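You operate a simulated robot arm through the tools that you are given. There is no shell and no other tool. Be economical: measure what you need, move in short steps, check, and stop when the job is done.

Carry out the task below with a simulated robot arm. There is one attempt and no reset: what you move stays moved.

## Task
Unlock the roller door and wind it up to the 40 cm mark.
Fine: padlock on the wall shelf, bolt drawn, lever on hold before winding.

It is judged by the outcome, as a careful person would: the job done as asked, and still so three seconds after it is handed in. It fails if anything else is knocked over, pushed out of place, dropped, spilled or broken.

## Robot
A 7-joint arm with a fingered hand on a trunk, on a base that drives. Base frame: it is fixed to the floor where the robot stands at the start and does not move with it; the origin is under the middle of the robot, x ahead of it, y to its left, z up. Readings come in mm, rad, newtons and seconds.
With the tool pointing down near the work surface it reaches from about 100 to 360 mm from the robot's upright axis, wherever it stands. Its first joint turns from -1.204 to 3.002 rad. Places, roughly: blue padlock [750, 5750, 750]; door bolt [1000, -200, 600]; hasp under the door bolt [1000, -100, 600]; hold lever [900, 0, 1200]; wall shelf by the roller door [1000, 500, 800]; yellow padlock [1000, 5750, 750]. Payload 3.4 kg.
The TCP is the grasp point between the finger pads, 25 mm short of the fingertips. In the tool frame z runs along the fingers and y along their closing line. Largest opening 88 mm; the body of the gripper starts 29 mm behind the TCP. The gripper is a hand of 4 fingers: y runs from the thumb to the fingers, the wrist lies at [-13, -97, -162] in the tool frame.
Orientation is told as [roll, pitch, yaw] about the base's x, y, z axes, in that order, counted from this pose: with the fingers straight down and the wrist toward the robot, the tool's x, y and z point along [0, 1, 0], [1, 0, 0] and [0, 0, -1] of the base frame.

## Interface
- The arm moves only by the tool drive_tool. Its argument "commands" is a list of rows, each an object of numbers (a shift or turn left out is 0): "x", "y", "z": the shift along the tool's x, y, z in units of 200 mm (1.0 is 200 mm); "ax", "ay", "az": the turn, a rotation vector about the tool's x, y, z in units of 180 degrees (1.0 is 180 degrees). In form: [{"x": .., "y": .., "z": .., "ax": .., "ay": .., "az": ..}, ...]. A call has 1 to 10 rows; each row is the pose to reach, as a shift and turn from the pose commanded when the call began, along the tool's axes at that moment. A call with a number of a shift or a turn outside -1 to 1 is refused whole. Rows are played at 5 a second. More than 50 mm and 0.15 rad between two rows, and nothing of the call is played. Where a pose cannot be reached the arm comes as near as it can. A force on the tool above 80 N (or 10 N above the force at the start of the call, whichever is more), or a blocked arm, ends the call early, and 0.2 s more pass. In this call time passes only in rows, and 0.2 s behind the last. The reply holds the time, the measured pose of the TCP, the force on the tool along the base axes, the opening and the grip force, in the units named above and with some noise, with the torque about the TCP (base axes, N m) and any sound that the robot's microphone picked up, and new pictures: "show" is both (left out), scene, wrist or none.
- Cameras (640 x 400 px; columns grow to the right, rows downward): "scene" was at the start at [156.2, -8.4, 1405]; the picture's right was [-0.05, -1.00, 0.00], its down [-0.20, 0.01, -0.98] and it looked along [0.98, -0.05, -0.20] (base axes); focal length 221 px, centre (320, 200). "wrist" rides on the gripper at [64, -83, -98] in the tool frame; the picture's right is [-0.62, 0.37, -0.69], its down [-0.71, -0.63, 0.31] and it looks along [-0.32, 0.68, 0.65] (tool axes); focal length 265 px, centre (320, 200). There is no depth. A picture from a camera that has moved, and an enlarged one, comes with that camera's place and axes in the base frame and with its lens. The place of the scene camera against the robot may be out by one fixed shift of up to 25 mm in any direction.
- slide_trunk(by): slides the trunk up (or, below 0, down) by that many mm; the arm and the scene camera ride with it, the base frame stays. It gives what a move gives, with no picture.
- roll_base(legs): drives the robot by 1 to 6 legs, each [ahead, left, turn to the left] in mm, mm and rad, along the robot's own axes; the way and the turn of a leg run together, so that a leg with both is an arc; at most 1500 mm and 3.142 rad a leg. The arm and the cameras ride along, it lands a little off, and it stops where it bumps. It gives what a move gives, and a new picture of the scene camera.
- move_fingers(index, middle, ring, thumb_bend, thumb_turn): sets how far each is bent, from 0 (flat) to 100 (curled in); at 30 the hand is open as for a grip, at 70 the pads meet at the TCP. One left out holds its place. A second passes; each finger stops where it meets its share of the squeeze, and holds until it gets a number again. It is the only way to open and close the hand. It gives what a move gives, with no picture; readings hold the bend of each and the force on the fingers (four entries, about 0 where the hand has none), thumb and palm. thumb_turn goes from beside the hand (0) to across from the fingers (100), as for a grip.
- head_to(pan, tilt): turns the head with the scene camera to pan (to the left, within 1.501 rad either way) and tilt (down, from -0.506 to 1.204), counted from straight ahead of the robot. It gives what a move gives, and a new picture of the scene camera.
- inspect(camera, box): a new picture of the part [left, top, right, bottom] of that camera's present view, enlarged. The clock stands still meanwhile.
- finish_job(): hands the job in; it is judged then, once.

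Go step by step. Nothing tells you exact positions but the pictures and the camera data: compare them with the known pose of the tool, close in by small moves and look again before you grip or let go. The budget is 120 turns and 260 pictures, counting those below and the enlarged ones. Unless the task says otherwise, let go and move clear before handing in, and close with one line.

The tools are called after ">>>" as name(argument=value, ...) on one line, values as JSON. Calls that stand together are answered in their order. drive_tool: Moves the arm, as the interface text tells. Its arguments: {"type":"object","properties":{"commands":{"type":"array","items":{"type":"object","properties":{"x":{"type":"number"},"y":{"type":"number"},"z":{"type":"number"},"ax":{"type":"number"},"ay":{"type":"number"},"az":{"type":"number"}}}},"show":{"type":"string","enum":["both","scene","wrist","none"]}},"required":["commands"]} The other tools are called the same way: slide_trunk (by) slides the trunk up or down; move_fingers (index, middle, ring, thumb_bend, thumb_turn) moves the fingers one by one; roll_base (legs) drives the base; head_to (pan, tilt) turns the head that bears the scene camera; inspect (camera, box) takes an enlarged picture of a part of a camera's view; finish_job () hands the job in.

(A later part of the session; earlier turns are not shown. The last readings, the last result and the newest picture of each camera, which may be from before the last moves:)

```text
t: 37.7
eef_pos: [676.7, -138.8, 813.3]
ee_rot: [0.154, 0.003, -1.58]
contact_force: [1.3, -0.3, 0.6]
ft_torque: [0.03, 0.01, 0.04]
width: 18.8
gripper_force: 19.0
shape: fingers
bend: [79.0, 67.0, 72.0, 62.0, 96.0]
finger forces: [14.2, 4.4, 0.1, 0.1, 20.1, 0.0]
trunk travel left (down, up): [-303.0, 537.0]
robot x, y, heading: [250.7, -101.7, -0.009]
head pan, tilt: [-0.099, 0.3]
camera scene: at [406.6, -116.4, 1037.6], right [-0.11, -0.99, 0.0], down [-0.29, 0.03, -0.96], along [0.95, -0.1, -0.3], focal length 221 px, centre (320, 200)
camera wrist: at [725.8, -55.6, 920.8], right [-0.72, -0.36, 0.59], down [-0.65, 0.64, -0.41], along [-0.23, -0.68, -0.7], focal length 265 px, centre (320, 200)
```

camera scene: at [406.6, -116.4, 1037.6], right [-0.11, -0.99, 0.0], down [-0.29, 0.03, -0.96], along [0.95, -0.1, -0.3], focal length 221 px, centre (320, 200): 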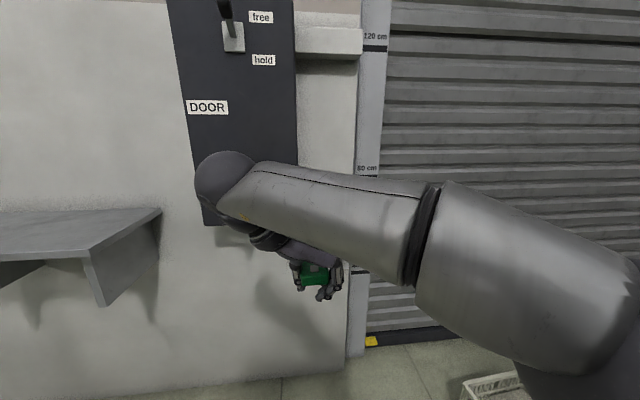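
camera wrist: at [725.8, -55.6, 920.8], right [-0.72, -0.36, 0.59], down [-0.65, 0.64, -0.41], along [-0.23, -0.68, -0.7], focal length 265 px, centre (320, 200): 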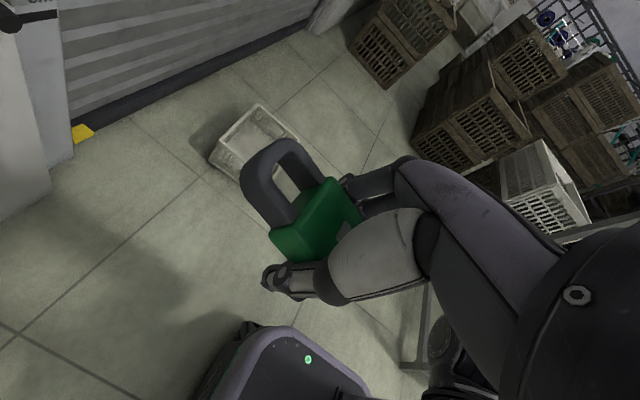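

The padlock is oriented flat and the grip holds. I'll raise a bit more, then move left and toward the shelf.

>>> slide_trunk(by=90)

>>> roll_base(legs=[[0, 570, 0], [170, 0, 0]])

>>> drive_tool(commands=[{"ay": -0.025}, {"ay": -0.05}])

```text
t: 39.0
eef_pos: [676.6, -138.7, 903.7]
ee_rot: [0.156, 0.001, -1.581]
contact_force: [-0.6, -0.7, -1.0]
ft_torque: [0.01, 0.03, 0.02]
width: 18.7
gripper_force: 19.3
shape: fingers
bend: [79.0, 67.0, 72.0, 62.0, 96.0]
finger forces: [14.0, 4.3, 0.0, 0.0, 20.1, 0.1]
trunk travel left (down, up): [-393.0, 447.0]
robot x, y, heading: [255.7, -102.7, -0.015]
head pan, tilt: [-0.099, 0.3]
```

```text
t: 43.3
eef_pos: [854.1, 427.8, 903.6]
ee_rot: [0.155, 0.003, -1.587]
contact_force: [-0.9, -0.6, -1.1]
ft_torque: [0.0, 0.02, 0.0]
width: 18.8
gripper_force: 18.7
shape: fingers
bend: [79.0, 67.0, 72.0, 62.0, 96.0]
finger forces: [14.1, 4.3, 0.1, 0.0, 20.0, 0.0]
trunk travel left (down, up): [-393.0, 447.0]
robot x, y, heading: [427.7, 466.5, -0.015]
head pan, tilt: [-0.099, 0.3]
camera scene: at [584.7, 450.6, 1127.5], right [-0.11, -0.99, 0.0], down [-0.29, 0.03, -0.96], along [0.95, -0.11, -0.3], focal length 221 px, centre (320, 200)
```

scene: 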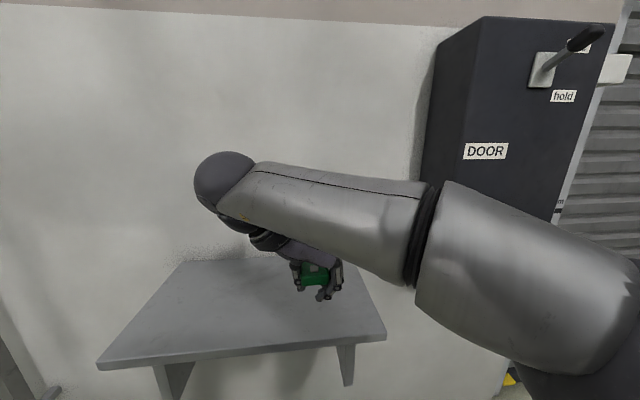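

```text
t: 43.9
eef_pos: [854.0, 428.0, 903.0]
ee_rot: [-0.003, 0.002, -1.583]
contact_force: [0.1, 0.0, -0.5]
ft_torque: [0.02, -0.03, -0.01]
width: 18.8
gripper_force: 19.6
shape: fingers
bend: [79.0, 67.0, 72.0, 62.0, 96.0]
finger forces: [14.1, 4.2, 0.0, 0.0, 20.0, 0.1]
trunk travel left (down, up): [-393.0, 447.0]
robot x, y, heading: [428.2, 462.6, -0.015]
head pan, tilt: [-0.099, 0.3]
camera scene: at [584.2, 450.9, 1127.6], right [-0.11, -0.99, 0.0], down [-0.29, 0.03, -0.96], along [0.95, -0.11, -0.3], focal length 221 px, centre (320, 200)
camera wrist: at [919.5, 510.6, 1001.4], right [-0.62, -0.36, 0.69], down [-0.71, 0.64, -0.3], along [-0.34, -0.68, -0.65], focal length 265 px, centre (320, 200)
```

scene: 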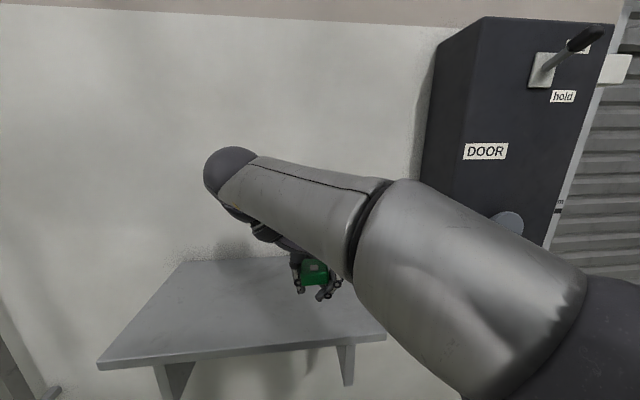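
wrist: 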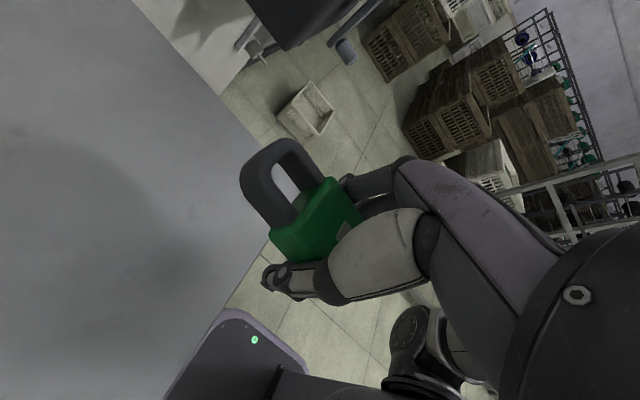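

The shelf top is below the hand but the padlock is only just over the front edge (x≈843). I'll go about 100 mm further in.

>>> drive_tool(commands=[{"x": 0.2}, {"x": 0.4}, {"x": 0.5}])

```text
t: 44.7
eef_pos: [950.8, 391.9, 907.1]
ee_rot: [0.005, 0.056, -1.618]
contact_force: [-0.6, -0.2, -0.2]
ft_torque: [-0.05, -0.01, -0.02]
width: 18.4
gripper_force: 19.0
shape: fingers
bend: [79.0, 67.0, 72.0, 63.0, 96.0]
finger forces: [13.6, 4.6, 0.0, 0.0, 20.0, 0.0]
out of reach, approached as far as the arm can: row 3
trunk travel left (down, up): [-393.0, 447.0]
robot x, y, heading: [427.6, 466.3, -0.012]
head pan, tilt: [-0.099, 0.3]
camera scene: at [584.9, 451.5, 1127.5], right [-0.11, -0.99, 0.0], down [-0.29, 0.03, -0.96], along [0.95, -0.11, -0.3], focal length 221 px, centre (320, 200)
camera wrist: at [1019.8, 465.3, 1009.7], right [-0.64, -0.38, 0.67], down [-0.68, 0.68, -0.27], along [-0.35, -0.63, -0.69], focal length 265 px, centre (320, 200)
```

scene: 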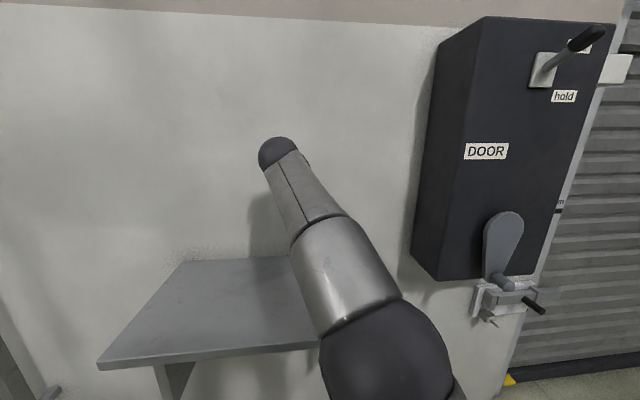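
wrist: 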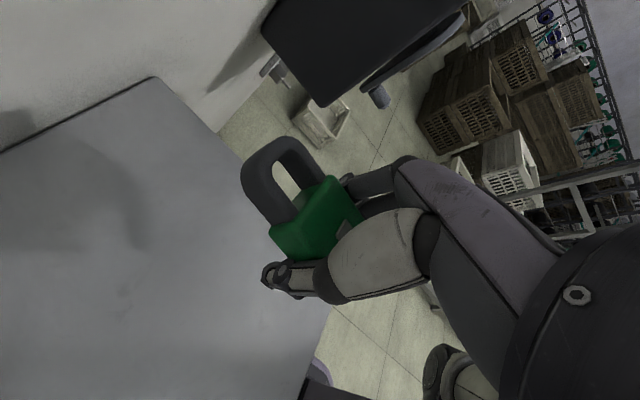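

The arm is at its limit, so I'll retract it a little and use the base instead.

>>> drive_tool(commands=[{"x": -0.15, "y": -0.05}, {"x": -0.3, "y": -0.1}], show="none")

>>> roll_base(legs=[[60, 20, 0]])

>>> drive_tool(commands=[{"z": 0.1}, {"z": 0.2}])

```text
t: 45.3
eef_pos: [890.4, 435.3, 898.6]
ee_rot: [-0.001, -0.002, -1.584]
contact_force: [0.0, 0.5, -1.1]
ft_torque: [0.0, 0.02, 0.04]
width: 18.1
gripper_force: 18.6
shape: fingers
bend: [79.0, 67.0, 72.0, 63.0, 96.0]
finger forces: [13.6, 4.3, 0.1, 0.1, 19.5, 0.0]
trunk travel left (down, up): [-393.0, 447.0]
robot x, y, heading: [430.0, 463.9, -0.014]
head pan, tilt: [-0.099, 0.3]
```

```text
t: 46.3
eef_pos: [951.9, 454.5, 899.2]
ee_rot: [-0.001, -0.002, -1.585]
contact_force: [1.2, 0.0, -1.6]
ft_torque: [0.0, 0.03, 0.02]
width: 18.1
gripper_force: 19.0
shape: fingers
bend: [79.0, 67.0, 72.0, 63.0, 96.0]
finger forces: [13.5, 4.4, 0.1, 0.0, 19.5, 0.0]
trunk travel left (down, up): [-393.0, 447.0]
robot x, y, heading: [489.7, 485.9, -0.011]
head pan, tilt: [-0.099, 0.3]
camera scene: at [645.4, 469.6, 1127.5], right [-0.11, -0.99, 0.0], down [-0.29, 0.03, -0.95], along [0.95, -0.11, -0.3], focal length 221 px, centre (320, 200)
```

scene: 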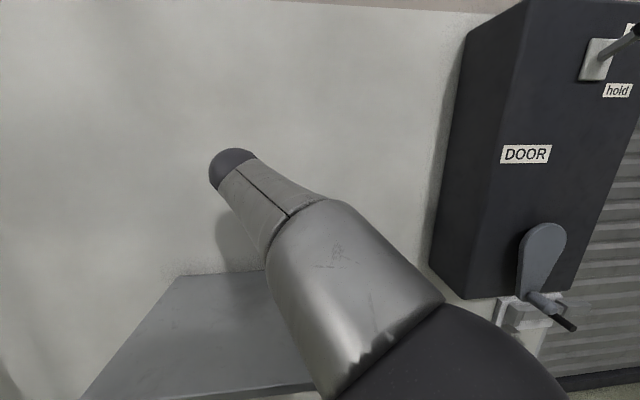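

```text
t: 46.9
eef_pos: [951.7, 456.0, 860.3]
ee_rot: [0.0, 0.001, -1.583]
contact_force: [0.4, 0.2, -0.6]
ft_torque: [0.02, 0.0, 0.0]
width: 17.9
gripper_force: 18.5
shape: fingers
bend: [79.0, 67.0, 72.0, 63.0, 96.0]
finger forces: [13.4, 4.4, 0.1, 0.0, 19.3, 0.0]
trunk travel left (down, up): [-393.0, 447.0]
robot x, y, heading: [487.2, 482.2, -0.014]
head pan, tilt: [-0.099, 0.3]
camera scene: at [644.9, 469.4, 1127.6], right [-0.11, -0.99, 0.0], down [-0.29, 0.03, -0.96], along [0.95, -0.11, -0.3], focal length 221 px, centre (320, 200)
camera wrist: at [1017.5, 538.3, 957.6], right [-0.62, -0.36, 0.69], down [-0.71, 0.64, -0.3], along [-0.33, -0.68, -0.65], focal length 265 px, centre (320, 200)
```

scene: 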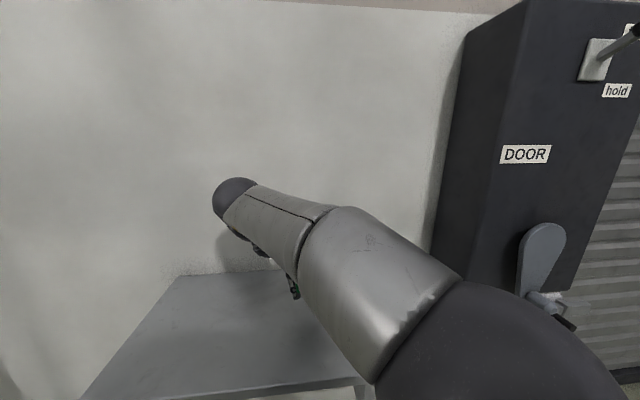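
wrist: 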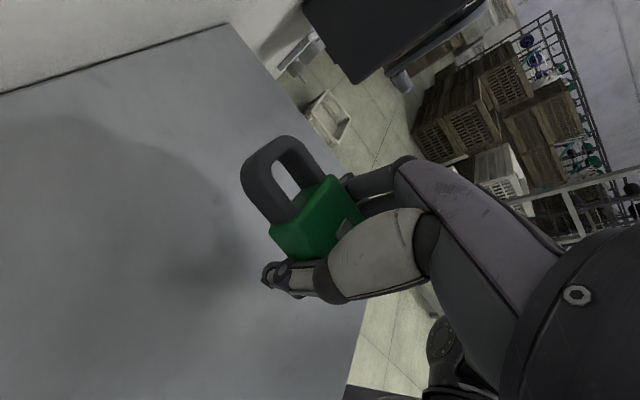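

Shelf top is about z 805–814. I'll lower slowly until I feel contact.

>>> drive_tool(commands=[{"z": 0.03}, {"z": 0.06}, {"z": 0.08}, {"z": 0.1}], show="wrist")

```text
t: 47.9
eef_pos: [951.4, 454.1, 839.7]
ee_rot: [-0.001, -0.001, -1.584]
contact_force: [-0.3, 0.7, -1.8]
ft_torque: [-0.03, 0.0, -0.01]
width: 18.0
gripper_force: 18.7
shape: fingers
bend: [79.0, 67.0, 72.0, 63.0, 96.0]
finger forces: [13.5, 4.3, 0.0, 0.0, 19.3, 0.1]
trunk travel left (down, up): [-393.0, 447.0]
robot x, y, heading: [487.5, 484.7, -0.011]
head pan, tilt: [-0.099, 0.3]
camera wrist: at [1016.7, 536.8, 937.6], right [-0.62, -0.36, 0.69], down [-0.71, 0.64, -0.3], along [-0.34, -0.68, -0.65], focal length 265 px, centre (320, 200)
```

wrist: 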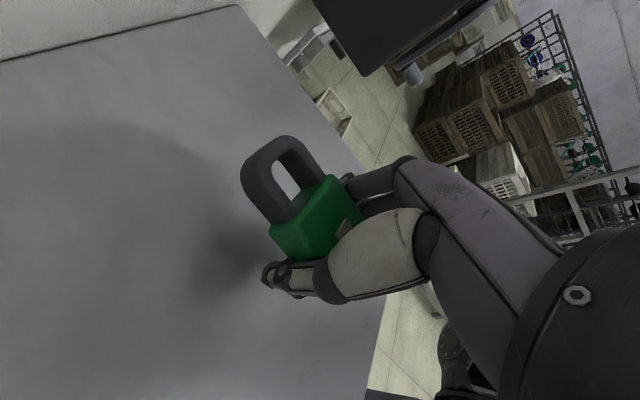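

>>> drive_tool(commands=[{"z": 0.02}, {"z": 0.04}, {"z": 0.06}, {"z": 0.08}, {"z": 0.1}, {"z": 0.12}], show="wrist")

```text
t: 49.3
eef_pos: [946.4, 455.8, 826.4]
ee_rot: [0.023, 0.006, -1.589]
contact_force: [2.9, 4.8, 71.6]
ft_torque: [1.8, -0.49, 0.0]
width: 16.8
gripper_force: 52.9
shape: fingers
bend: [79.0, 72.0, 72.0, 70.0, 94.0]
finger forces: [12.6, 3.2, 0.1, 0.0, 90.0, 0.0]
trunk travel left (down, up): [-393.0, 447.0]
robot x, y, heading: [488.6, 484.4, -0.016]
head pan, tilt: [-0.099, 0.3]
camera wrist: at [1010.2, 537.6, 926.3], right [-0.64, -0.36, 0.68], down [-0.7, 0.64, -0.32], along [-0.32, -0.68, -0.66], focal length 265 px, centre (320, 200)
```

wrist: 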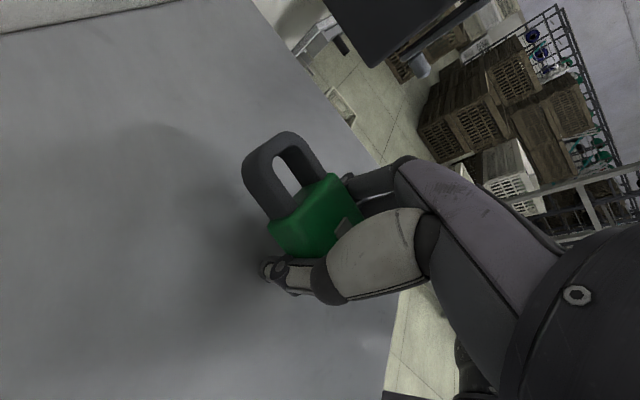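

The thumb tip touches the shelf; that's too much force, so I'll back up.

>>> drive_tool(commands=[{"z": -0.04}, {"z": -0.07}], show="none")

```text
t: 49.9
eef_pos: [948.9, 454.3, 827.5]
ee_rot: [-0.006, 0.0, -1.583]
contact_force: [0.5, 0.0, 10.3]
ft_torque: [0.24, -0.03, 0.03]
width: 17.0
gripper_force: 24.9
shape: fingers
bend: [79.0, 72.0, 72.0, 66.0, 95.0]
finger forces: [13.5, 4.3, 0.2, 0.0, 30.5, 0.1]
trunk travel left (down, up): [-393.0, 447.0]
robot x, y, heading: [487.8, 484.7, -0.017]
head pan, tilt: [-0.099, 0.3]
```

>>> drive_tool(commands=[{"z": -0.015}], show="none")

>>> move_fingers(index=66, middle=60, ring=60, thumb_bend=60)

>>> inspect(camera="wrist", box=[200, 100, 440, 340])

```text
t: 50.3
eef_pos: [951.4, 453.9, 830.2]
ee_rot: [-0.004, -0.001, -1.585]
contact_force: [-0.5, 1.0, -0.8]
ft_torque: [0.01, 0.01, 0.02]
width: 17.6
gripper_force: 18.3
shape: fingers
bend: [79.0, 72.0, 72.0, 65.0, 95.0]
finger forces: [13.4, 4.1, 0.0, 0.0, 19.5, 0.0]
trunk travel left (down, up): [-393.0, 447.0]
robot x, y, heading: [485.3, 485.1, -0.017]
head pan, tilt: [-0.099, 0.3]
```

```text
t: 51.3
eef_pos: [951.8, 456.7, 831.7]
ee_rot: [-0.001, 0.001, -1.585]
contact_force: [0.1, 0.4, -1.1]
ft_torque: [0.0, 0.01, -0.03]
width: 29.9
gripper_force: 6.8
shape: fingers
bend: [58.0, 60.0, 60.0, 55.0, 97.0]
finger forces: [7.1, 0.0, 0.1, 0.0, 7.1, 0.0]
trunk travel left (down, up): [-393.0, 447.0]
robot x, y, heading: [487.3, 483.4, -0.015]
head pan, tilt: [-0.099, 0.3]
```

```text
1.67 times, centred on (320, 220) of wrist
camera zoom: at [1017.1, 537.4, 929.8], right [-0.62, -0.36, 0.69], down [-0.71, 0.64, -0.3], along [-0.34, -0.68, -0.65], focal length 442 px, centre (320, 167)
```

zoom: 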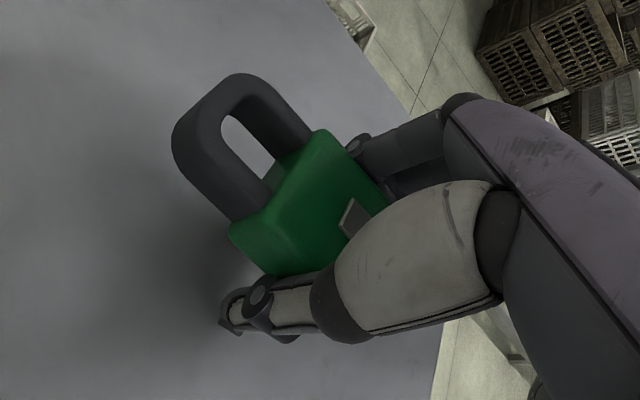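

>>> move_fingers(index=54, middle=50, ring=50, thumb_bend=50)

>>> inspect(camera="wrist", box=[200, 100, 440, 340])

```text
t: 52.3
eef_pos: [951.0, 454.1, 831.7]
ee_rot: [-0.002, 0.002, -1.584]
contact_force: [-0.3, 0.1, -0.4]
ft_torque: [0.03, 0.0, -0.01]
width: 38.5
gripper_force: 0.7
shape: fingers
bend: [53.0, 50.0, 50.0, 50.0, 97.0]
finger forces: [0.3, 0.0, 0.0, 0.0, 0.3, 0.0]
trunk travel left (down, up): [-393.0, 447.0]
robot x, y, heading: [486.5, 485.1, -0.016]
head pan, tilt: [-0.099, 0.3]
```

```text
1.67 times, centred on (320, 220) of wrist
camera zoom: at [1017.0, 537.4, 929.9], right [-0.62, -0.36, 0.69], down [-0.71, 0.64, -0.3], along [-0.33, -0.68, -0.65], focal length 442 px, centre (320, 167)
```

zoom: 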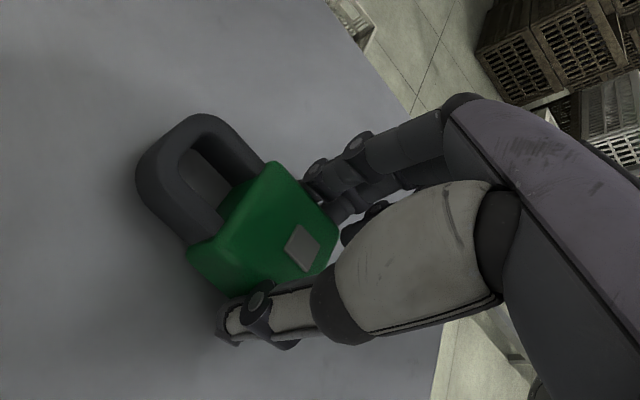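

The padlock lies flat on the shelf. I'll open fully and lift straight up.

>>> drive_tool(commands=[{"z": -0.02}], show="none")

>>> move_fingers(index=36, middle=36, ring=36, thumb_bend=36)

>>> drive_tool(commands=[{"z": -0.1}, {"z": -0.25}, {"z": -0.45}], show="wrist")

```text
t: 52.7
eef_pos: [951.7, 454.9, 835.3]
ee_rot: [-0.002, 0.001, -1.586]
contact_force: [0.2, -0.7, -0.1]
ft_torque: [-0.02, 0.02, -0.02]
width: 38.4
gripper_force: 0.3
shape: fingers
bend: [53.0, 50.0, 50.0, 49.0, 97.0]
finger forces: [0.4, 0.0, 0.0, 0.0, 0.4, 0.0]
trunk travel left (down, up): [-393.0, 447.0]
robot x, y, heading: [488.8, 485.9, -0.016]
head pan, tilt: [-0.099, 0.3]
```

```text
t: 53.7
eef_pos: [951.1, 454.4, 836.4]
ee_rot: [-0.002, 0.003, -1.586]
contact_force: [0.6, -0.6, -0.9]
ft_torque: [0.01, 0.0, 0.01]
width: 71.7
gripper_force: 0.0
shape: fingers
bend: [36.0, 36.0, 36.0, 36.0, 97.0]
finger forces: [0.1, 0.0, 0.0, 0.0, 0.0, 0.0]
trunk travel left (down, up): [-393.0, 447.0]
robot x, y, heading: [488.8, 484.7, -0.011]
head pan, tilt: [-0.099, 0.3]
```

```text
t: 54.5
eef_pos: [948.5, 449.8, 936.5]
ee_rot: [0.02, 0.032, -1.587]
contact_force: [-0.6, 0.0, -0.4]
ft_torque: [0.02, -0.02, 0.01]
width: 72.0
gripper_force: 0.1
shape: fingers
bend: [36.0, 36.0, 36.0, 36.0, 97.0]
finger forces: [0.0, 0.1, 0.0, 0.0, 0.0, 0.0]
trunk travel left (down, up): [-393.0, 447.0]
robot x, y, heading: [487.5, 483.7, -0.017]
head pan, tilt: [-0.099, 0.3]
camera wrist: at [1012.4, 528.7, 1038.6], right [-0.64, -0.38, 0.67], down [-0.7, 0.65, -0.3], along [-0.32, -0.66, -0.68], focal length 265 px, centre (320, 200)
```

wrist: 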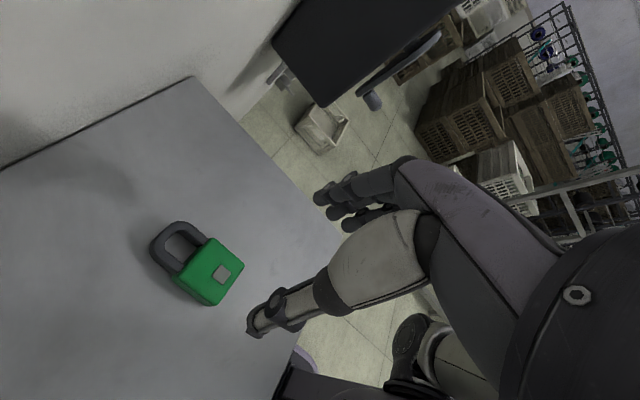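

Padlock is on the shelf, clear of edges. Next I'll back off, return to level-forward hand orientation and head for the bolt knob (estimated tip (1018, -254, 622), pointing out of the wall).

>>> roll_base(legs=[[-250, 0, 0], [0, -695, 0.014]])

>>> drive_tool(commands=[{"ay": 0.045}, {"ay": 0.09}, {"ay": 0.135}, {"ay": 0.18}, {"ay": 0.225}, {"ay": 0.27}, {"ay": 0.315}, {"ay": 0.36}, {"ay": 0.405}, {"ay": 0.45}], show="none")

>>> slide_trunk(by=-310)

>>> drive_tool(commands=[{"ay": 0.025}, {"ay": 0.05}])

```text
t: 59.7
eef_pos: [699.2, -239.3, 929.3]
ee_rot: [0.001, 0.029, -1.585]
contact_force: [-0.4, -0.3, -0.4]
ft_torque: [-0.01, 0.0, 0.0]
width: 71.8
gripper_force: 0.1
shape: fingers
bend: [36.0, 36.0, 36.0, 36.0, 97.0]
finger forces: [0.0, 0.0, 0.1, 0.0, 0.0, 0.1]
trunk travel left (down, up): [-393.0, 447.0]
robot x, y, heading: [235.2, -209.8, -0.005]
head pan, tilt: [-0.099, 0.3]
camera scene: at [390.5, -220.7, 1127.6], right [-0.1, -0.99, 0.0], down [-0.29, 0.03, -0.96], along [0.95, -0.1, -0.3], focal length 221 px, centre (320, 200)
```

scene: 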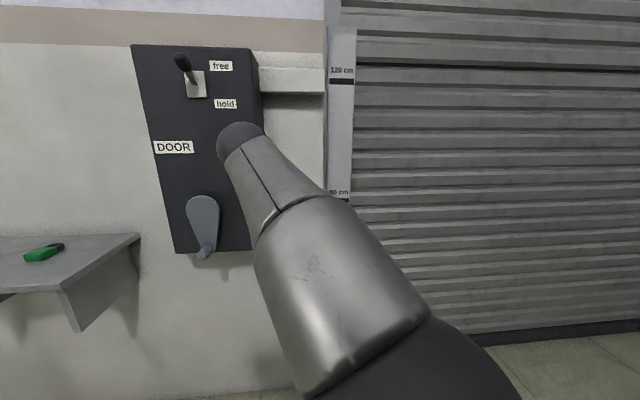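

```text
t: 61.9
eef_pos: [700.1, -239.1, 929.2]
ee_rot: [1.418, 0.03, -1.584]
contact_force: [0.9, 0.2, -0.3]
ft_torque: [-0.02, 0.01, 0.01]
width: 71.9
gripper_force: 0.1
shape: fingers
bend: [36.0, 36.0, 36.0, 36.0, 97.0]
finger forces: [0.0, 0.0, 0.0, 0.0, 0.0, 0.0]
trunk travel left (down, up): [-393.0, 447.0]
robot x, y, heading: [234.3, -208.4, -0.001]
head pan, tilt: [-0.099, 0.3]
```

```text
t: 65.0
eef_pos: [699.2, -239.6, 618.8]
ee_rot: [1.412, 0.03, -1.586]
contact_force: [-0.1, -0.1, -0.2]
ft_torque: [-0.02, 0.0, 0.0]
width: 71.9
gripper_force: 0.1
shape: fingers
bend: [36.0, 36.0, 36.0, 36.0, 97.0]
finger forces: [0.0, 0.1, 0.0, 0.0, 0.0, 0.0]
trunk travel left (down, up): [-83.0, 757.0]
robot x, y, heading: [234.7, -206.6, -0.002]
head pan, tilt: [-0.099, 0.3]
```

```text
t: 65.6
eef_pos: [699.9, -239.2, 618.7]
ee_rot: [1.572, 0.031, -1.585]
contact_force: [-1.7, 0.7, 0.3]
ft_torque: [-0.01, -0.03, 0.02]
width: 72.2
gripper_force: 0.1
shape: fingers
bend: [36.0, 36.0, 36.0, 36.0, 97.0]
finger forces: [0.0, 0.0, 0.0, 0.1, 0.1, 0.0]
trunk travel left (down, up): [-83.0, 757.0]
robot x, y, heading: [234.2, -211.9, -0.005]
head pan, tilt: [-0.099, 0.3]
camera scene: at [390.5, -220.5, 817.6], right [-0.1, -0.99, 0.0], down [-0.29, 0.03, -0.96], along [0.95, -0.1, -0.3], focal length 221 px, centre (320, 200)
camera wrist: at [602.8, -157.1, 685.2], right [-0.7, -0.34, -0.63], down [0.31, 0.65, -0.7], along [0.64, -0.68, -0.34], focal length 265 px, centre (320, 200)
```

scene: 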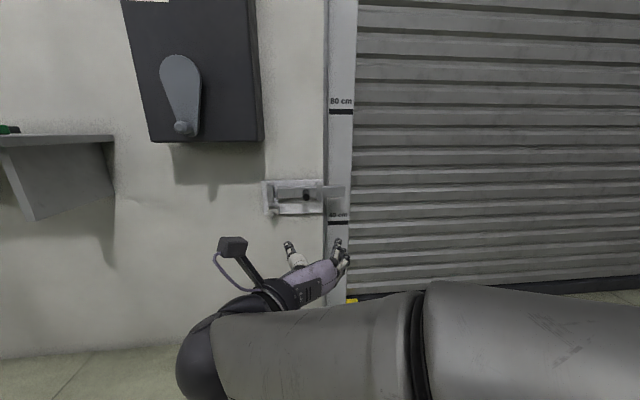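
wrist: 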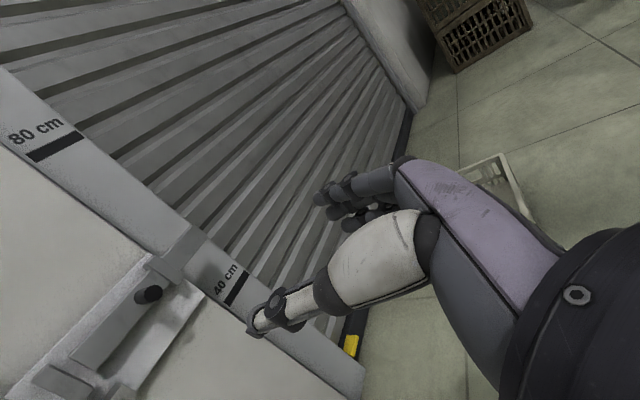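

Good view of the bolt and knob. Advance and align in front of the knob.

>>> roll_base(legs=[[230, -12, 0]])

>>> drive_tool(commands=[{"ax": 0.005, "az": -0.01}])

```text
t: 67.3
eef_pos: [931.9, -252.0, 617.9]
ee_rot: [1.573, 0.028, -1.584]
contact_force: [-0.1, -1.2, -0.5]
ft_torque: [-0.01, -0.01, -0.01]
width: 72.0
gripper_force: 0.1
shape: fingers
bend: [36.0, 36.0, 36.0, 36.0, 97.0]
finger forces: [0.0, 0.0, 0.1, 0.0, 0.0, 0.0]
trunk travel left (down, up): [-83.0, 757.0]
robot x, y, heading: [469.3, -222.1, -0.004]
head pan, tilt: [-0.099, 0.3]
camera scene: at [622.5, -232.5, 817.6], right [-0.1, -0.99, 0.0], down [-0.29, 0.03, -0.96], along [0.95, -0.1, -0.3], focal length 221 px, centre (320, 200)
```

scene: 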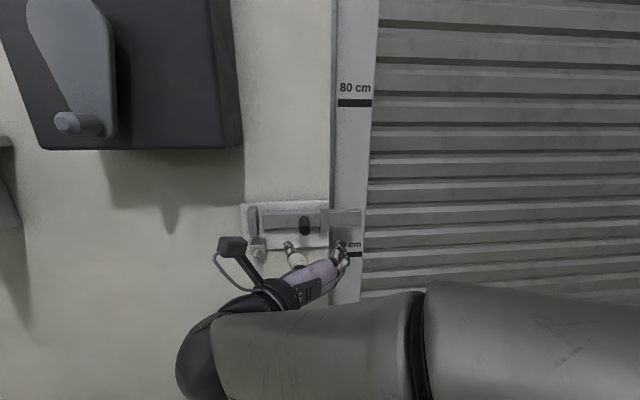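

```text
t: 67.7
eef_pos: [930.9, -252.5, 618.2]
ee_rot: [1.572, -0.001, -1.568]
contact_force: [0.4, 0.2, -0.7]
ft_torque: [0.0, 0.0, 0.0]
width: 71.5
gripper_force: 0.1
shape: fingers
bend: [36.0, 36.0, 36.0, 36.0, 97.0]
finger forces: [0.0, 0.0, 0.0, 0.0, 0.0, 0.1]
trunk travel left (down, up): [-83.0, 757.0]
robot x, y, heading: [466.8, -219.6, -0.001]
head pan, tilt: [-0.099, 0.3]
camera scene: at [622.5, -232.4, 817.6], right [-0.1, -0.99, 0.0], down [-0.29, 0.03, -0.96], along [0.95, -0.1, -0.3], focal length 221 px, centre (320, 200)
camera wrist: at [833.5, -168.5, 682.8], right [-0.69, -0.37, -0.62], down [0.3, 0.63, -0.72], along [0.66, -0.68, -0.32], focal length 265 px, centre (320, 200)
```

scene: 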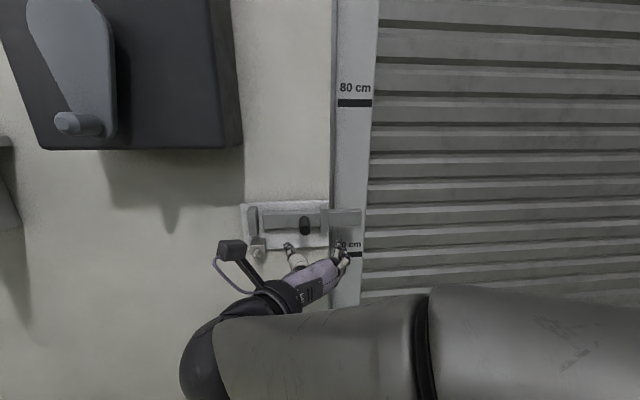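
wrist: 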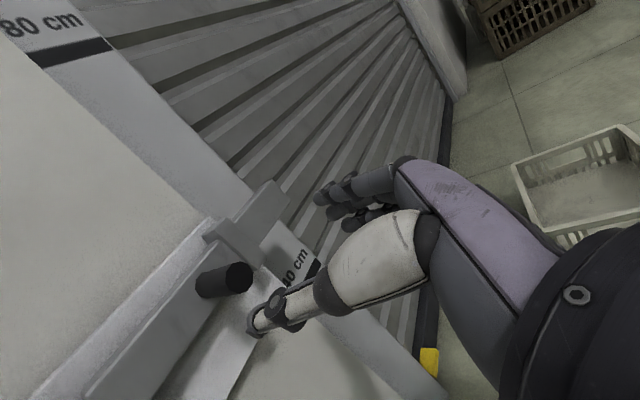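

The knob is at about y −240, z 620. I'll narrow the hand a bit, centre it and advance so that the knob stands between thumb and fingers.

>>> move_fingers(index=46, middle=46, ring=46, thumb_bend=44)

>>> drive_tool(commands=[{"z": 0.1, "y": -0.04}, {"z": 0.25, "y": -0.04}, {"z": 0.35, "y": -0.04}, {"z": 0.43, "y": -0.04}])

```text
t: 68.7
eef_pos: [932.1, -251.4, 618.8]
ee_rot: [1.57, -0.001, -1.569]
contact_force: [0.1, 0.3, 0.5]
ft_torque: [0.04, 0.02, 0.0]
width: 53.3
gripper_force: 0.1
shape: fingers
bend: [46.0, 46.0, 46.0, 44.0, 97.0]
finger forces: [0.0, 0.1, 0.0, 0.0, 0.0, 0.0]
trunk travel left (down, up): [-83.0, 757.0]
robot x, y, heading: [464.6, -220.2, 0.001]
head pan, tilt: [-0.099, 0.3]
```

```text
t: 69.7
eef_pos: [1018.0, -244.2, 617.6]
ee_rot: [1.57, -0.003, -1.569]
contact_force: [0.5, 0.5, 0.1]
ft_torque: [0.0, 0.0, 0.0]
width: 53.5
gripper_force: 0.0
shape: fingers
bend: [46.0, 46.0, 46.0, 44.0, 97.0]
finger forces: [0.0, 0.0, 0.0, 0.0, 0.0, 0.0]
trunk travel left (down, up): [-83.0, 757.0]
robot x, y, heading: [465.5, -221.7, -0.0]
head pan, tilt: [-0.099, 0.3]
camera scene: at [622.5, -232.5, 817.6], right [-0.1, -0.99, 0.0], down [-0.29, 0.03, -0.96], along [0.95, -0.1, -0.3], focal length 221 px, centre (320, 200)
camera wrist: at [919.5, -160.2, 681.9], right [-0.69, -0.37, -0.62], down [0.3, 0.63, -0.72], along [0.65, -0.68, -0.32], focal length 265 px, centre (320, 200)
```

scene: 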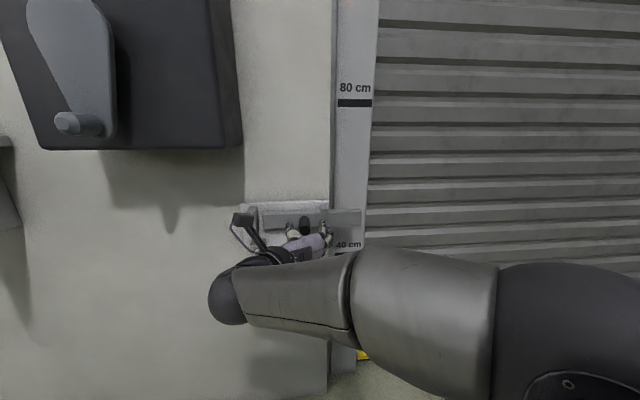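
wrist: 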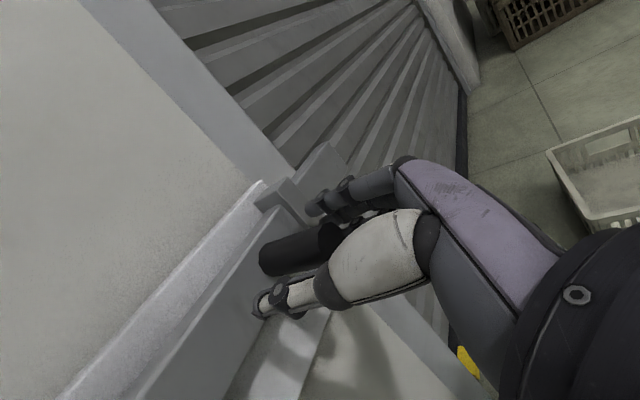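

The knob stands between thumb and fingers. Now push it left with the fingers.

>>> drive_tool(commands=[{"y": -0.08}, {"y": -0.14}, {"y": -0.2}, {"y": -0.26}])

```text
t: 70.7
eef_pos: [1017.2, -192.8, 618.6]
ee_rot: [1.572, -0.003, -1.568]
contact_force: [0.0, -2.0, 0.3]
ft_torque: [-0.06, 0.03, 0.02]
width: 54.8
gripper_force: 1.3
shape: fingers
bend: [44.0, 46.0, 46.0, 44.0, 97.0]
finger forces: [2.2, 0.1, 0.1, 0.1, 0.0, 0.0]
trunk travel left (down, up): [-83.0, 757.0]
robot x, y, heading: [466.8, -222.3, -0.003]
head pan, tilt: [-0.099, 0.3]
camera scene: at [622.4, -232.7, 817.6], right [-0.1, -0.99, 0.0], down [-0.29, 0.03, -0.96], along [0.95, -0.1, -0.3], focal length 221 px, centre (320, 200)
camera wrist: at [919.4, -108.6, 682.7], right [-0.69, -0.37, -0.62], down [0.3, 0.63, -0.71], along [0.65, -0.68, -0.32], focal length 265 px, centre (320, 200)
```

scene: 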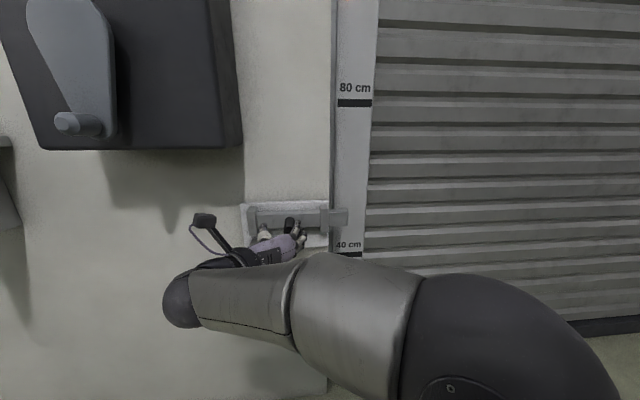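
wrist: 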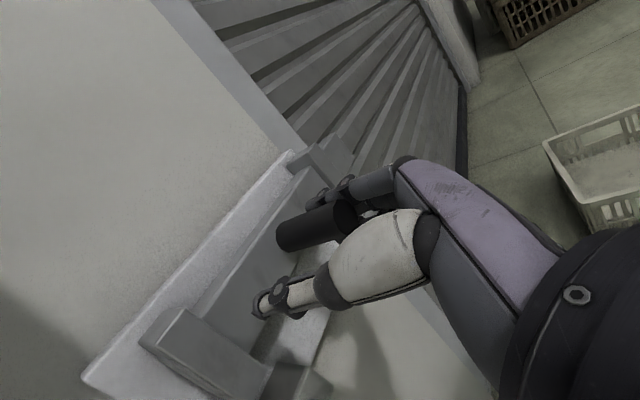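

>>> drive_tool(commands=[{"y": -0.06}, {"y": -0.12}, {"y": -0.18}, {"y": -0.24}])

```text
t: 71.7
eef_pos: [1017.6, -147.8, 619.0]
ee_rot: [1.574, 0.001, -1.574]
contact_force: [-1.6, -17.2, 2.0]
ft_torque: [0.0, 0.02, 0.15]
width: 61.9
gripper_force: 7.4
shape: fingers
bend: [35.0, 45.0, 46.0, 44.0, 97.0]
finger forces: [14.6, 1.0, 0.0, 0.0, 0.0, 0.1]
trunk travel left (down, up): [-83.0, 757.0]
robot x, y, heading: [467.3, -219.9, -0.003]
head pan, tilt: [-0.099, 0.3]
camera scene: at [622.1, -234.4, 817.7], right [-0.1, -0.99, 0.0], down [-0.29, 0.03, -0.96], along [0.95, -0.1, -0.3], focal length 221 px, centre (320, 200)
camera wrist: at [920.5, -63.9, 683.1], right [-0.69, -0.36, -0.62], down [0.31, 0.63, -0.71], along [0.65, -0.69, -0.32], focal length 265 px, centre (320, 200)
```

scene: 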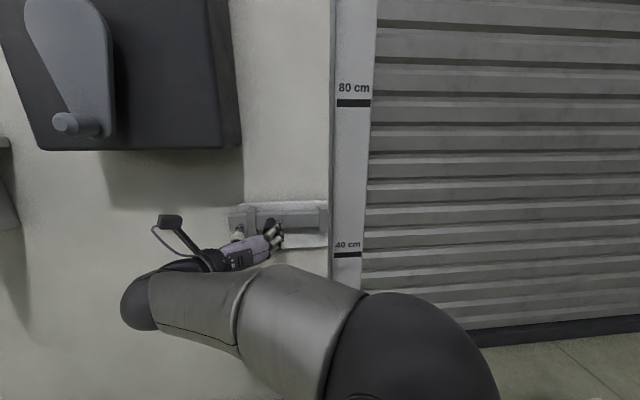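
wrist: 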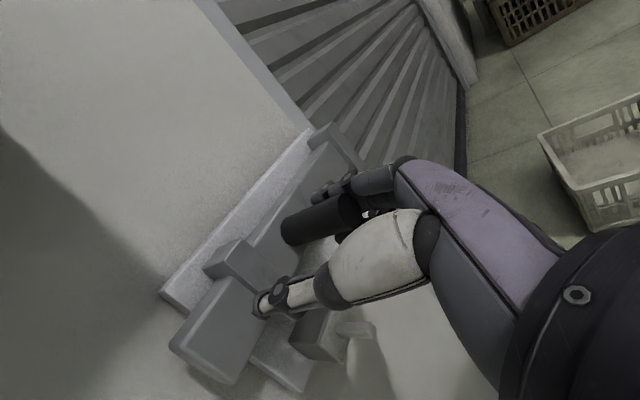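

The bolt has moved left, its right end now inside the right bracket, with resistance of 17 N. I'll check closely.

>>> inspect(camera="scene", box=[220, 190, 380, 290])

>>> drive_tool(commands=[{"y": -0.04}, {"y": -0.07}], show="scene")

```text
4.00 times, centred on (300, 240) of scene
camera zoom: at [622.1, -234.4, 817.7], right [-0.1, -0.99, 0.0], down [-0.29, 0.03, -0.96], along [0.95, -0.1, -0.3], focal length 883 px, centre (400, 40)
```

zoom: 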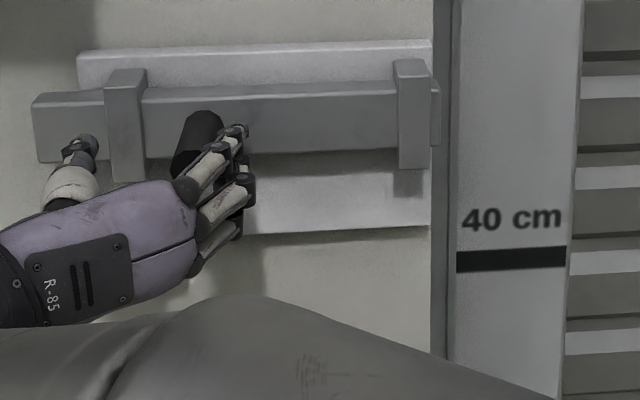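

```text
t: 72.3
eef_pos: [1018.2, -136.4, 621.0]
ee_rot: [1.577, 0.005, -1.579]
contact_force: [-5.1, -36.7, 5.3]
ft_torque: [-0.05, 0.18, 0.08]
width: 72.6
gripper_force: 16.7
shape: fingers
bend: [25.0, 39.0, 46.0, 44.0, 97.0]
finger forces: [25.0, 8.2, 0.1, 0.0, 0.0, 0.0]
trunk travel left (down, up): [-83.0, 757.0]
robot x, y, heading: [468.6, -220.5, 0.002]
head pan, tilt: [-0.099, 0.3]
camera scene: at [621.6, -236.4, 817.8], right [-0.1, -0.99, 0.0], down [-0.29, 0.03, -0.96], along [0.95, -0.1, -0.29], focal length 221 px, centre (320, 200)
```

scene: 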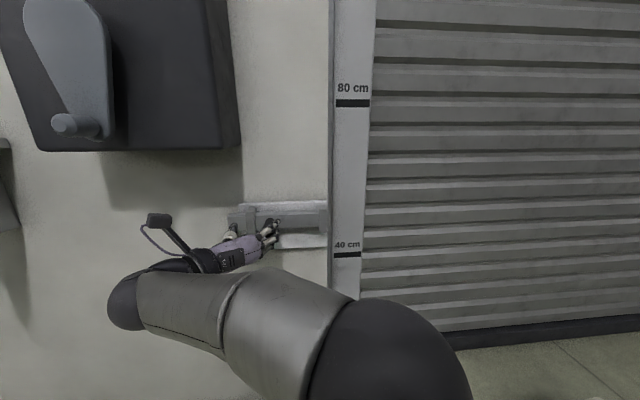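

The bolt is at its stop, fully drawn. Ease off and withdraw straight back.

>>> drive_tool(commands=[{"y": 0.06}, {"y": 0.12}, {"y": 0.12, "z": -0.2}, {"y": 0.12, "z": -0.42}], show="none")

>>> roll_base(legs=[[-250, 0, 0]])

>>> inspect(camera="scene", box=[230, 160, 390, 260])

```text
t: 73.3
eef_pos: [930.9, -154.2, 616.7]
ee_rot: [1.57, -0.002, -1.568]
contact_force: [0.2, -0.6, -0.3]
ft_torque: [0.02, 0.0, 0.02]
width: 52.9
gripper_force: 0.1
shape: fingers
bend: [46.0, 46.0, 46.0, 44.0, 97.0]
finger forces: [0.0, 0.0, 0.0, 0.1, 0.1, 0.1]
trunk travel left (down, up): [-83.0, 757.0]
robot x, y, heading: [462.7, -219.8, -0.0]
head pan, tilt: [-0.099, 0.3]
```

```text
t: 75.2
eef_pos: [679.9, -155.6, 616.5]
ee_rot: [1.572, -0.003, -1.575]
contact_force: [0.0, 0.6, -0.3]
ft_torque: [0.01, 0.01, 0.02]
width: 53.0
gripper_force: 0.1
shape: fingers
bend: [46.0, 46.0, 46.0, 44.0, 97.0]
finger forces: [0.0, 0.0, 0.1, 0.1, 0.0, 0.0]
trunk travel left (down, up): [-83.0, 757.0]
robot x, y, heading: [213.3, -218.8, -0.009]
head pan, tilt: [-0.099, 0.3]
camera scene: at [368.1, -232.4, 817.6], right [-0.1, -0.99, 0.0], down [-0.29, 0.03, -0.96], along [0.95, -0.1, -0.3], focal length 221 px, centre (320, 200)
```

scene: 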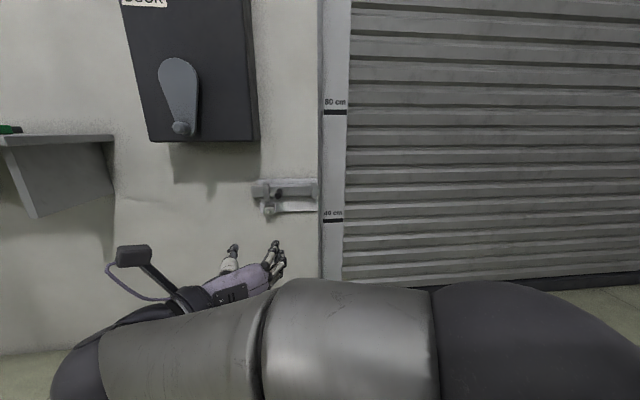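

```text
4.00 times, centred on (310, 210) of scene
camera zoom: at [368.1, -232.4, 817.6], right [-0.1, -0.99, 0.0], down [-0.29, 0.03, -0.96], along [0.95, -0.1, -0.3], focal length 883 px, centre (360, 160)
```

zoom: 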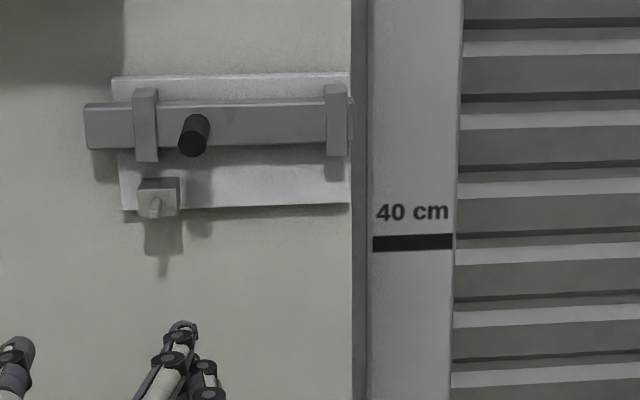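

The bolt is drawn. Next the lever: I'll roll the hand so the thumb is below and fingers above, raise the trunk and bring the hand in front of the lever to cage its knob (est. (860, 10, 1276)).

>>> drive_tool(commands=[{"az": -0.045}, {"az": -0.09}, {"az": -0.135}, {"az": -0.18}, {"az": -0.225}, {"az": -0.27}, {"az": -0.315}, {"az": -0.36}, {"az": -0.405}, {"az": -0.45}], show="none")

>>> slide_trunk(by=400)

>>> slide_trunk(by=260)

>>> drive_tool(commands=[{"az": -0.025}, {"az": -0.05}])

```text
t: 77.4
eef_pos: [679.5, -155.0, 617.7]
ee_rot: [1.575, -1.419, -1.579]
contact_force: [0.3, -0.6, 0.1]
ft_torque: [0.0, 0.02, -0.01]
width: 53.3
gripper_force: 0.1
shape: fingers
bend: [46.0, 46.0, 46.0, 44.0, 97.0]
finger forces: [0.0, 0.0, 0.0, 0.0, 0.0, 0.0]
trunk travel left (down, up): [-83.0, 757.0]
robot x, y, heading: [214.2, -217.2, -0.01]
head pan, tilt: [-0.099, 0.3]
```

```text
t: 81.2
eef_pos: [678.5, -156.6, 1015.3]
ee_rot: [1.575, -1.417, -1.577]
contact_force: [-0.4, 1.5, 0.1]
ft_torque: [0.02, -0.02, 0.01]
width: 53.3
gripper_force: 0.2
shape: fingers
bend: [46.0, 46.0, 46.0, 44.0, 97.0]
finger forces: [0.0, 0.1, 0.0, 0.1, 0.0, 0.0]
trunk travel left (down, up): [-483.0, 357.0]
robot x, y, heading: [211.8, -217.6, -0.005]
head pan, tilt: [-0.099, 0.3]
```

```text
t: 83.9
eef_pos: [679.4, -156.4, 1276.7]
ee_rot: [1.574, -1.416, -1.578]
contact_force: [0.5, 0.6, -0.6]
ft_torque: [0.01, 0.0, 0.0]
width: 53.1
gripper_force: 0.0
shape: fingers
bend: [46.0, 46.0, 46.0, 44.0, 97.0]
finger forces: [0.0, 0.0, 0.1, 0.0, 0.1, 0.0]
trunk travel left (down, up): [-743.0, 97.0]
robot x, y, heading: [206.1, -221.5, -0.006]
head pan, tilt: [-0.099, 0.3]
```

```text
t: 84.5
eef_pos: [679.5, -157.1, 1276.7]
ee_rot: [-1.716, -1.568, 1.711]
contact_force: [0.2, 0.4, 0.3]
ft_torque: [0.01, -0.02, 0.03]
width: 53.0
gripper_force: 0.2
shape: fingers
bend: [46.0, 46.0, 46.0, 44.0, 97.0]
finger forces: [0.0, 0.0, 0.0, 0.0, 0.0, 0.0]
trunk travel left (down, up): [-743.0, 97.0]
robot x, y, heading: [210.9, -220.9, -0.007]
head pan, tilt: [-0.099, 0.3]
camera scene: at [368.2, -232.8, 1477.5], right [-0.1, -0.99, 0.0], down [-0.29, 0.03, -0.96], along [0.95, -0.1, -0.3], focal length 221 px, centre (320, 200)
camera wrist: at [581.2, -92.6, 1192.5], right [-0.7, -0.62, 0.37], down [0.3, -0.72, -0.63], along [0.65, -0.33, 0.68], focal length 265 px, centre (320, 200)
```

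scene: 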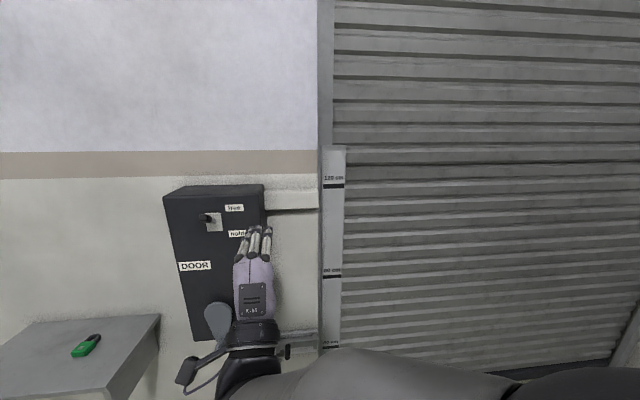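
wrist: 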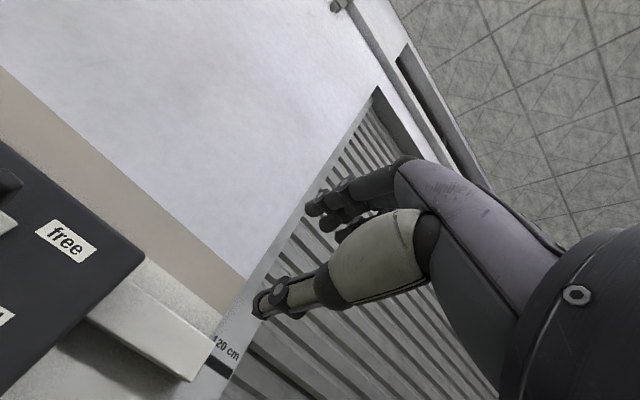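

Fresh triangulation puts the lever knob near (930, 10, 1255). I'll shift left and forward a bit and check with the wrist camera.

>>> roll_base(legs=[[0, 166, 0], [110, 0, 0]])

>>> drive_tool(commands=[{"y": -0.05}])

```text
t: 86.7
eef_pos: [793.1, 8.5, 1276.3]
ee_rot: [-1.743, -1.57, 1.741]
contact_force: [0.4, 0.0, 0.5]
ft_torque: [0.03, -0.02, 0.04]
width: 53.1
gripper_force: 0.0
shape: fingers
bend: [46.0, 46.0, 46.0, 44.0, 97.0]
finger forces: [0.0, 0.0, 0.0, 0.0, 0.0, 0.0]
trunk travel left (down, up): [-743.0, 97.0]
robot x, y, heading: [326.1, -51.9, -0.003]
head pan, tilt: [-0.099, 0.3]
camera scene: at [482.2, -66.0, 1477.5], right [-0.11, -0.99, 0.0], down [-0.29, 0.03, -0.96], along [0.95, -0.1, -0.3], focal length 221 px, centre (320, 200)
```

scene: 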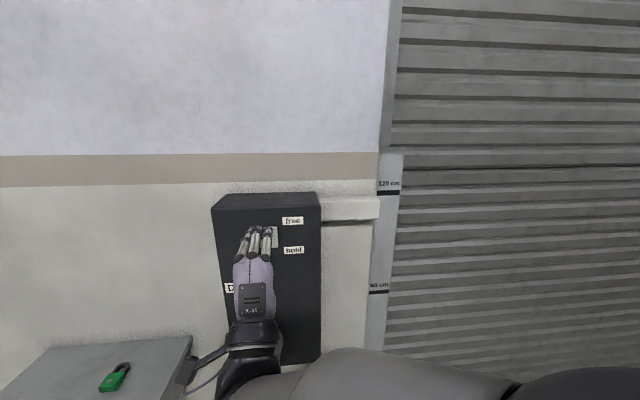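

```text
t: 87.1
eef_pos: [792.8, 9.5, 1266.9]
ee_rot: [-2.138, -1.569, 2.135]
contact_force: [0.6, -0.1, -0.6]
ft_torque: [-0.01, 0.0, -0.01]
width: 53.1
gripper_force: 0.0
shape: fingers
bend: [46.0, 46.0, 46.0, 44.0, 97.0]
finger forces: [0.0, 0.0, 0.0, 0.0, 0.0, 0.0]
trunk travel left (down, up): [-743.0, 97.0]
robot x, y, heading: [327.1, -54.6, -0.005]
head pan, tilt: [-0.099, 0.3]
camera scene: at [481.7, -65.6, 1477.6], right [-0.11, -0.99, 0.0], down [-0.29, 0.03, -0.96], along [0.95, -0.1, -0.3], focal length 221 px, centre (320, 200)
camera wrist: at [694.9, 74.6, 1182.7], right [-0.7, -0.62, 0.37], down [0.3, -0.72, -0.63], along [0.65, -0.33, 0.68], focal length 265 px, centre (320, 200)
```

scene: 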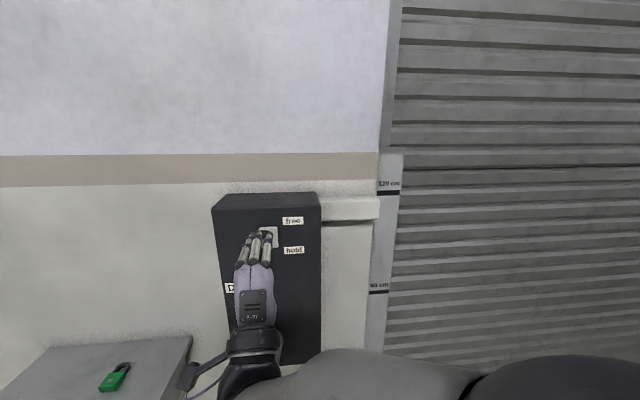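
wrist: 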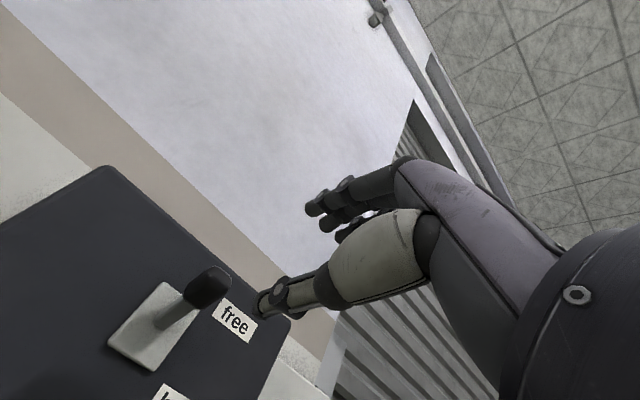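

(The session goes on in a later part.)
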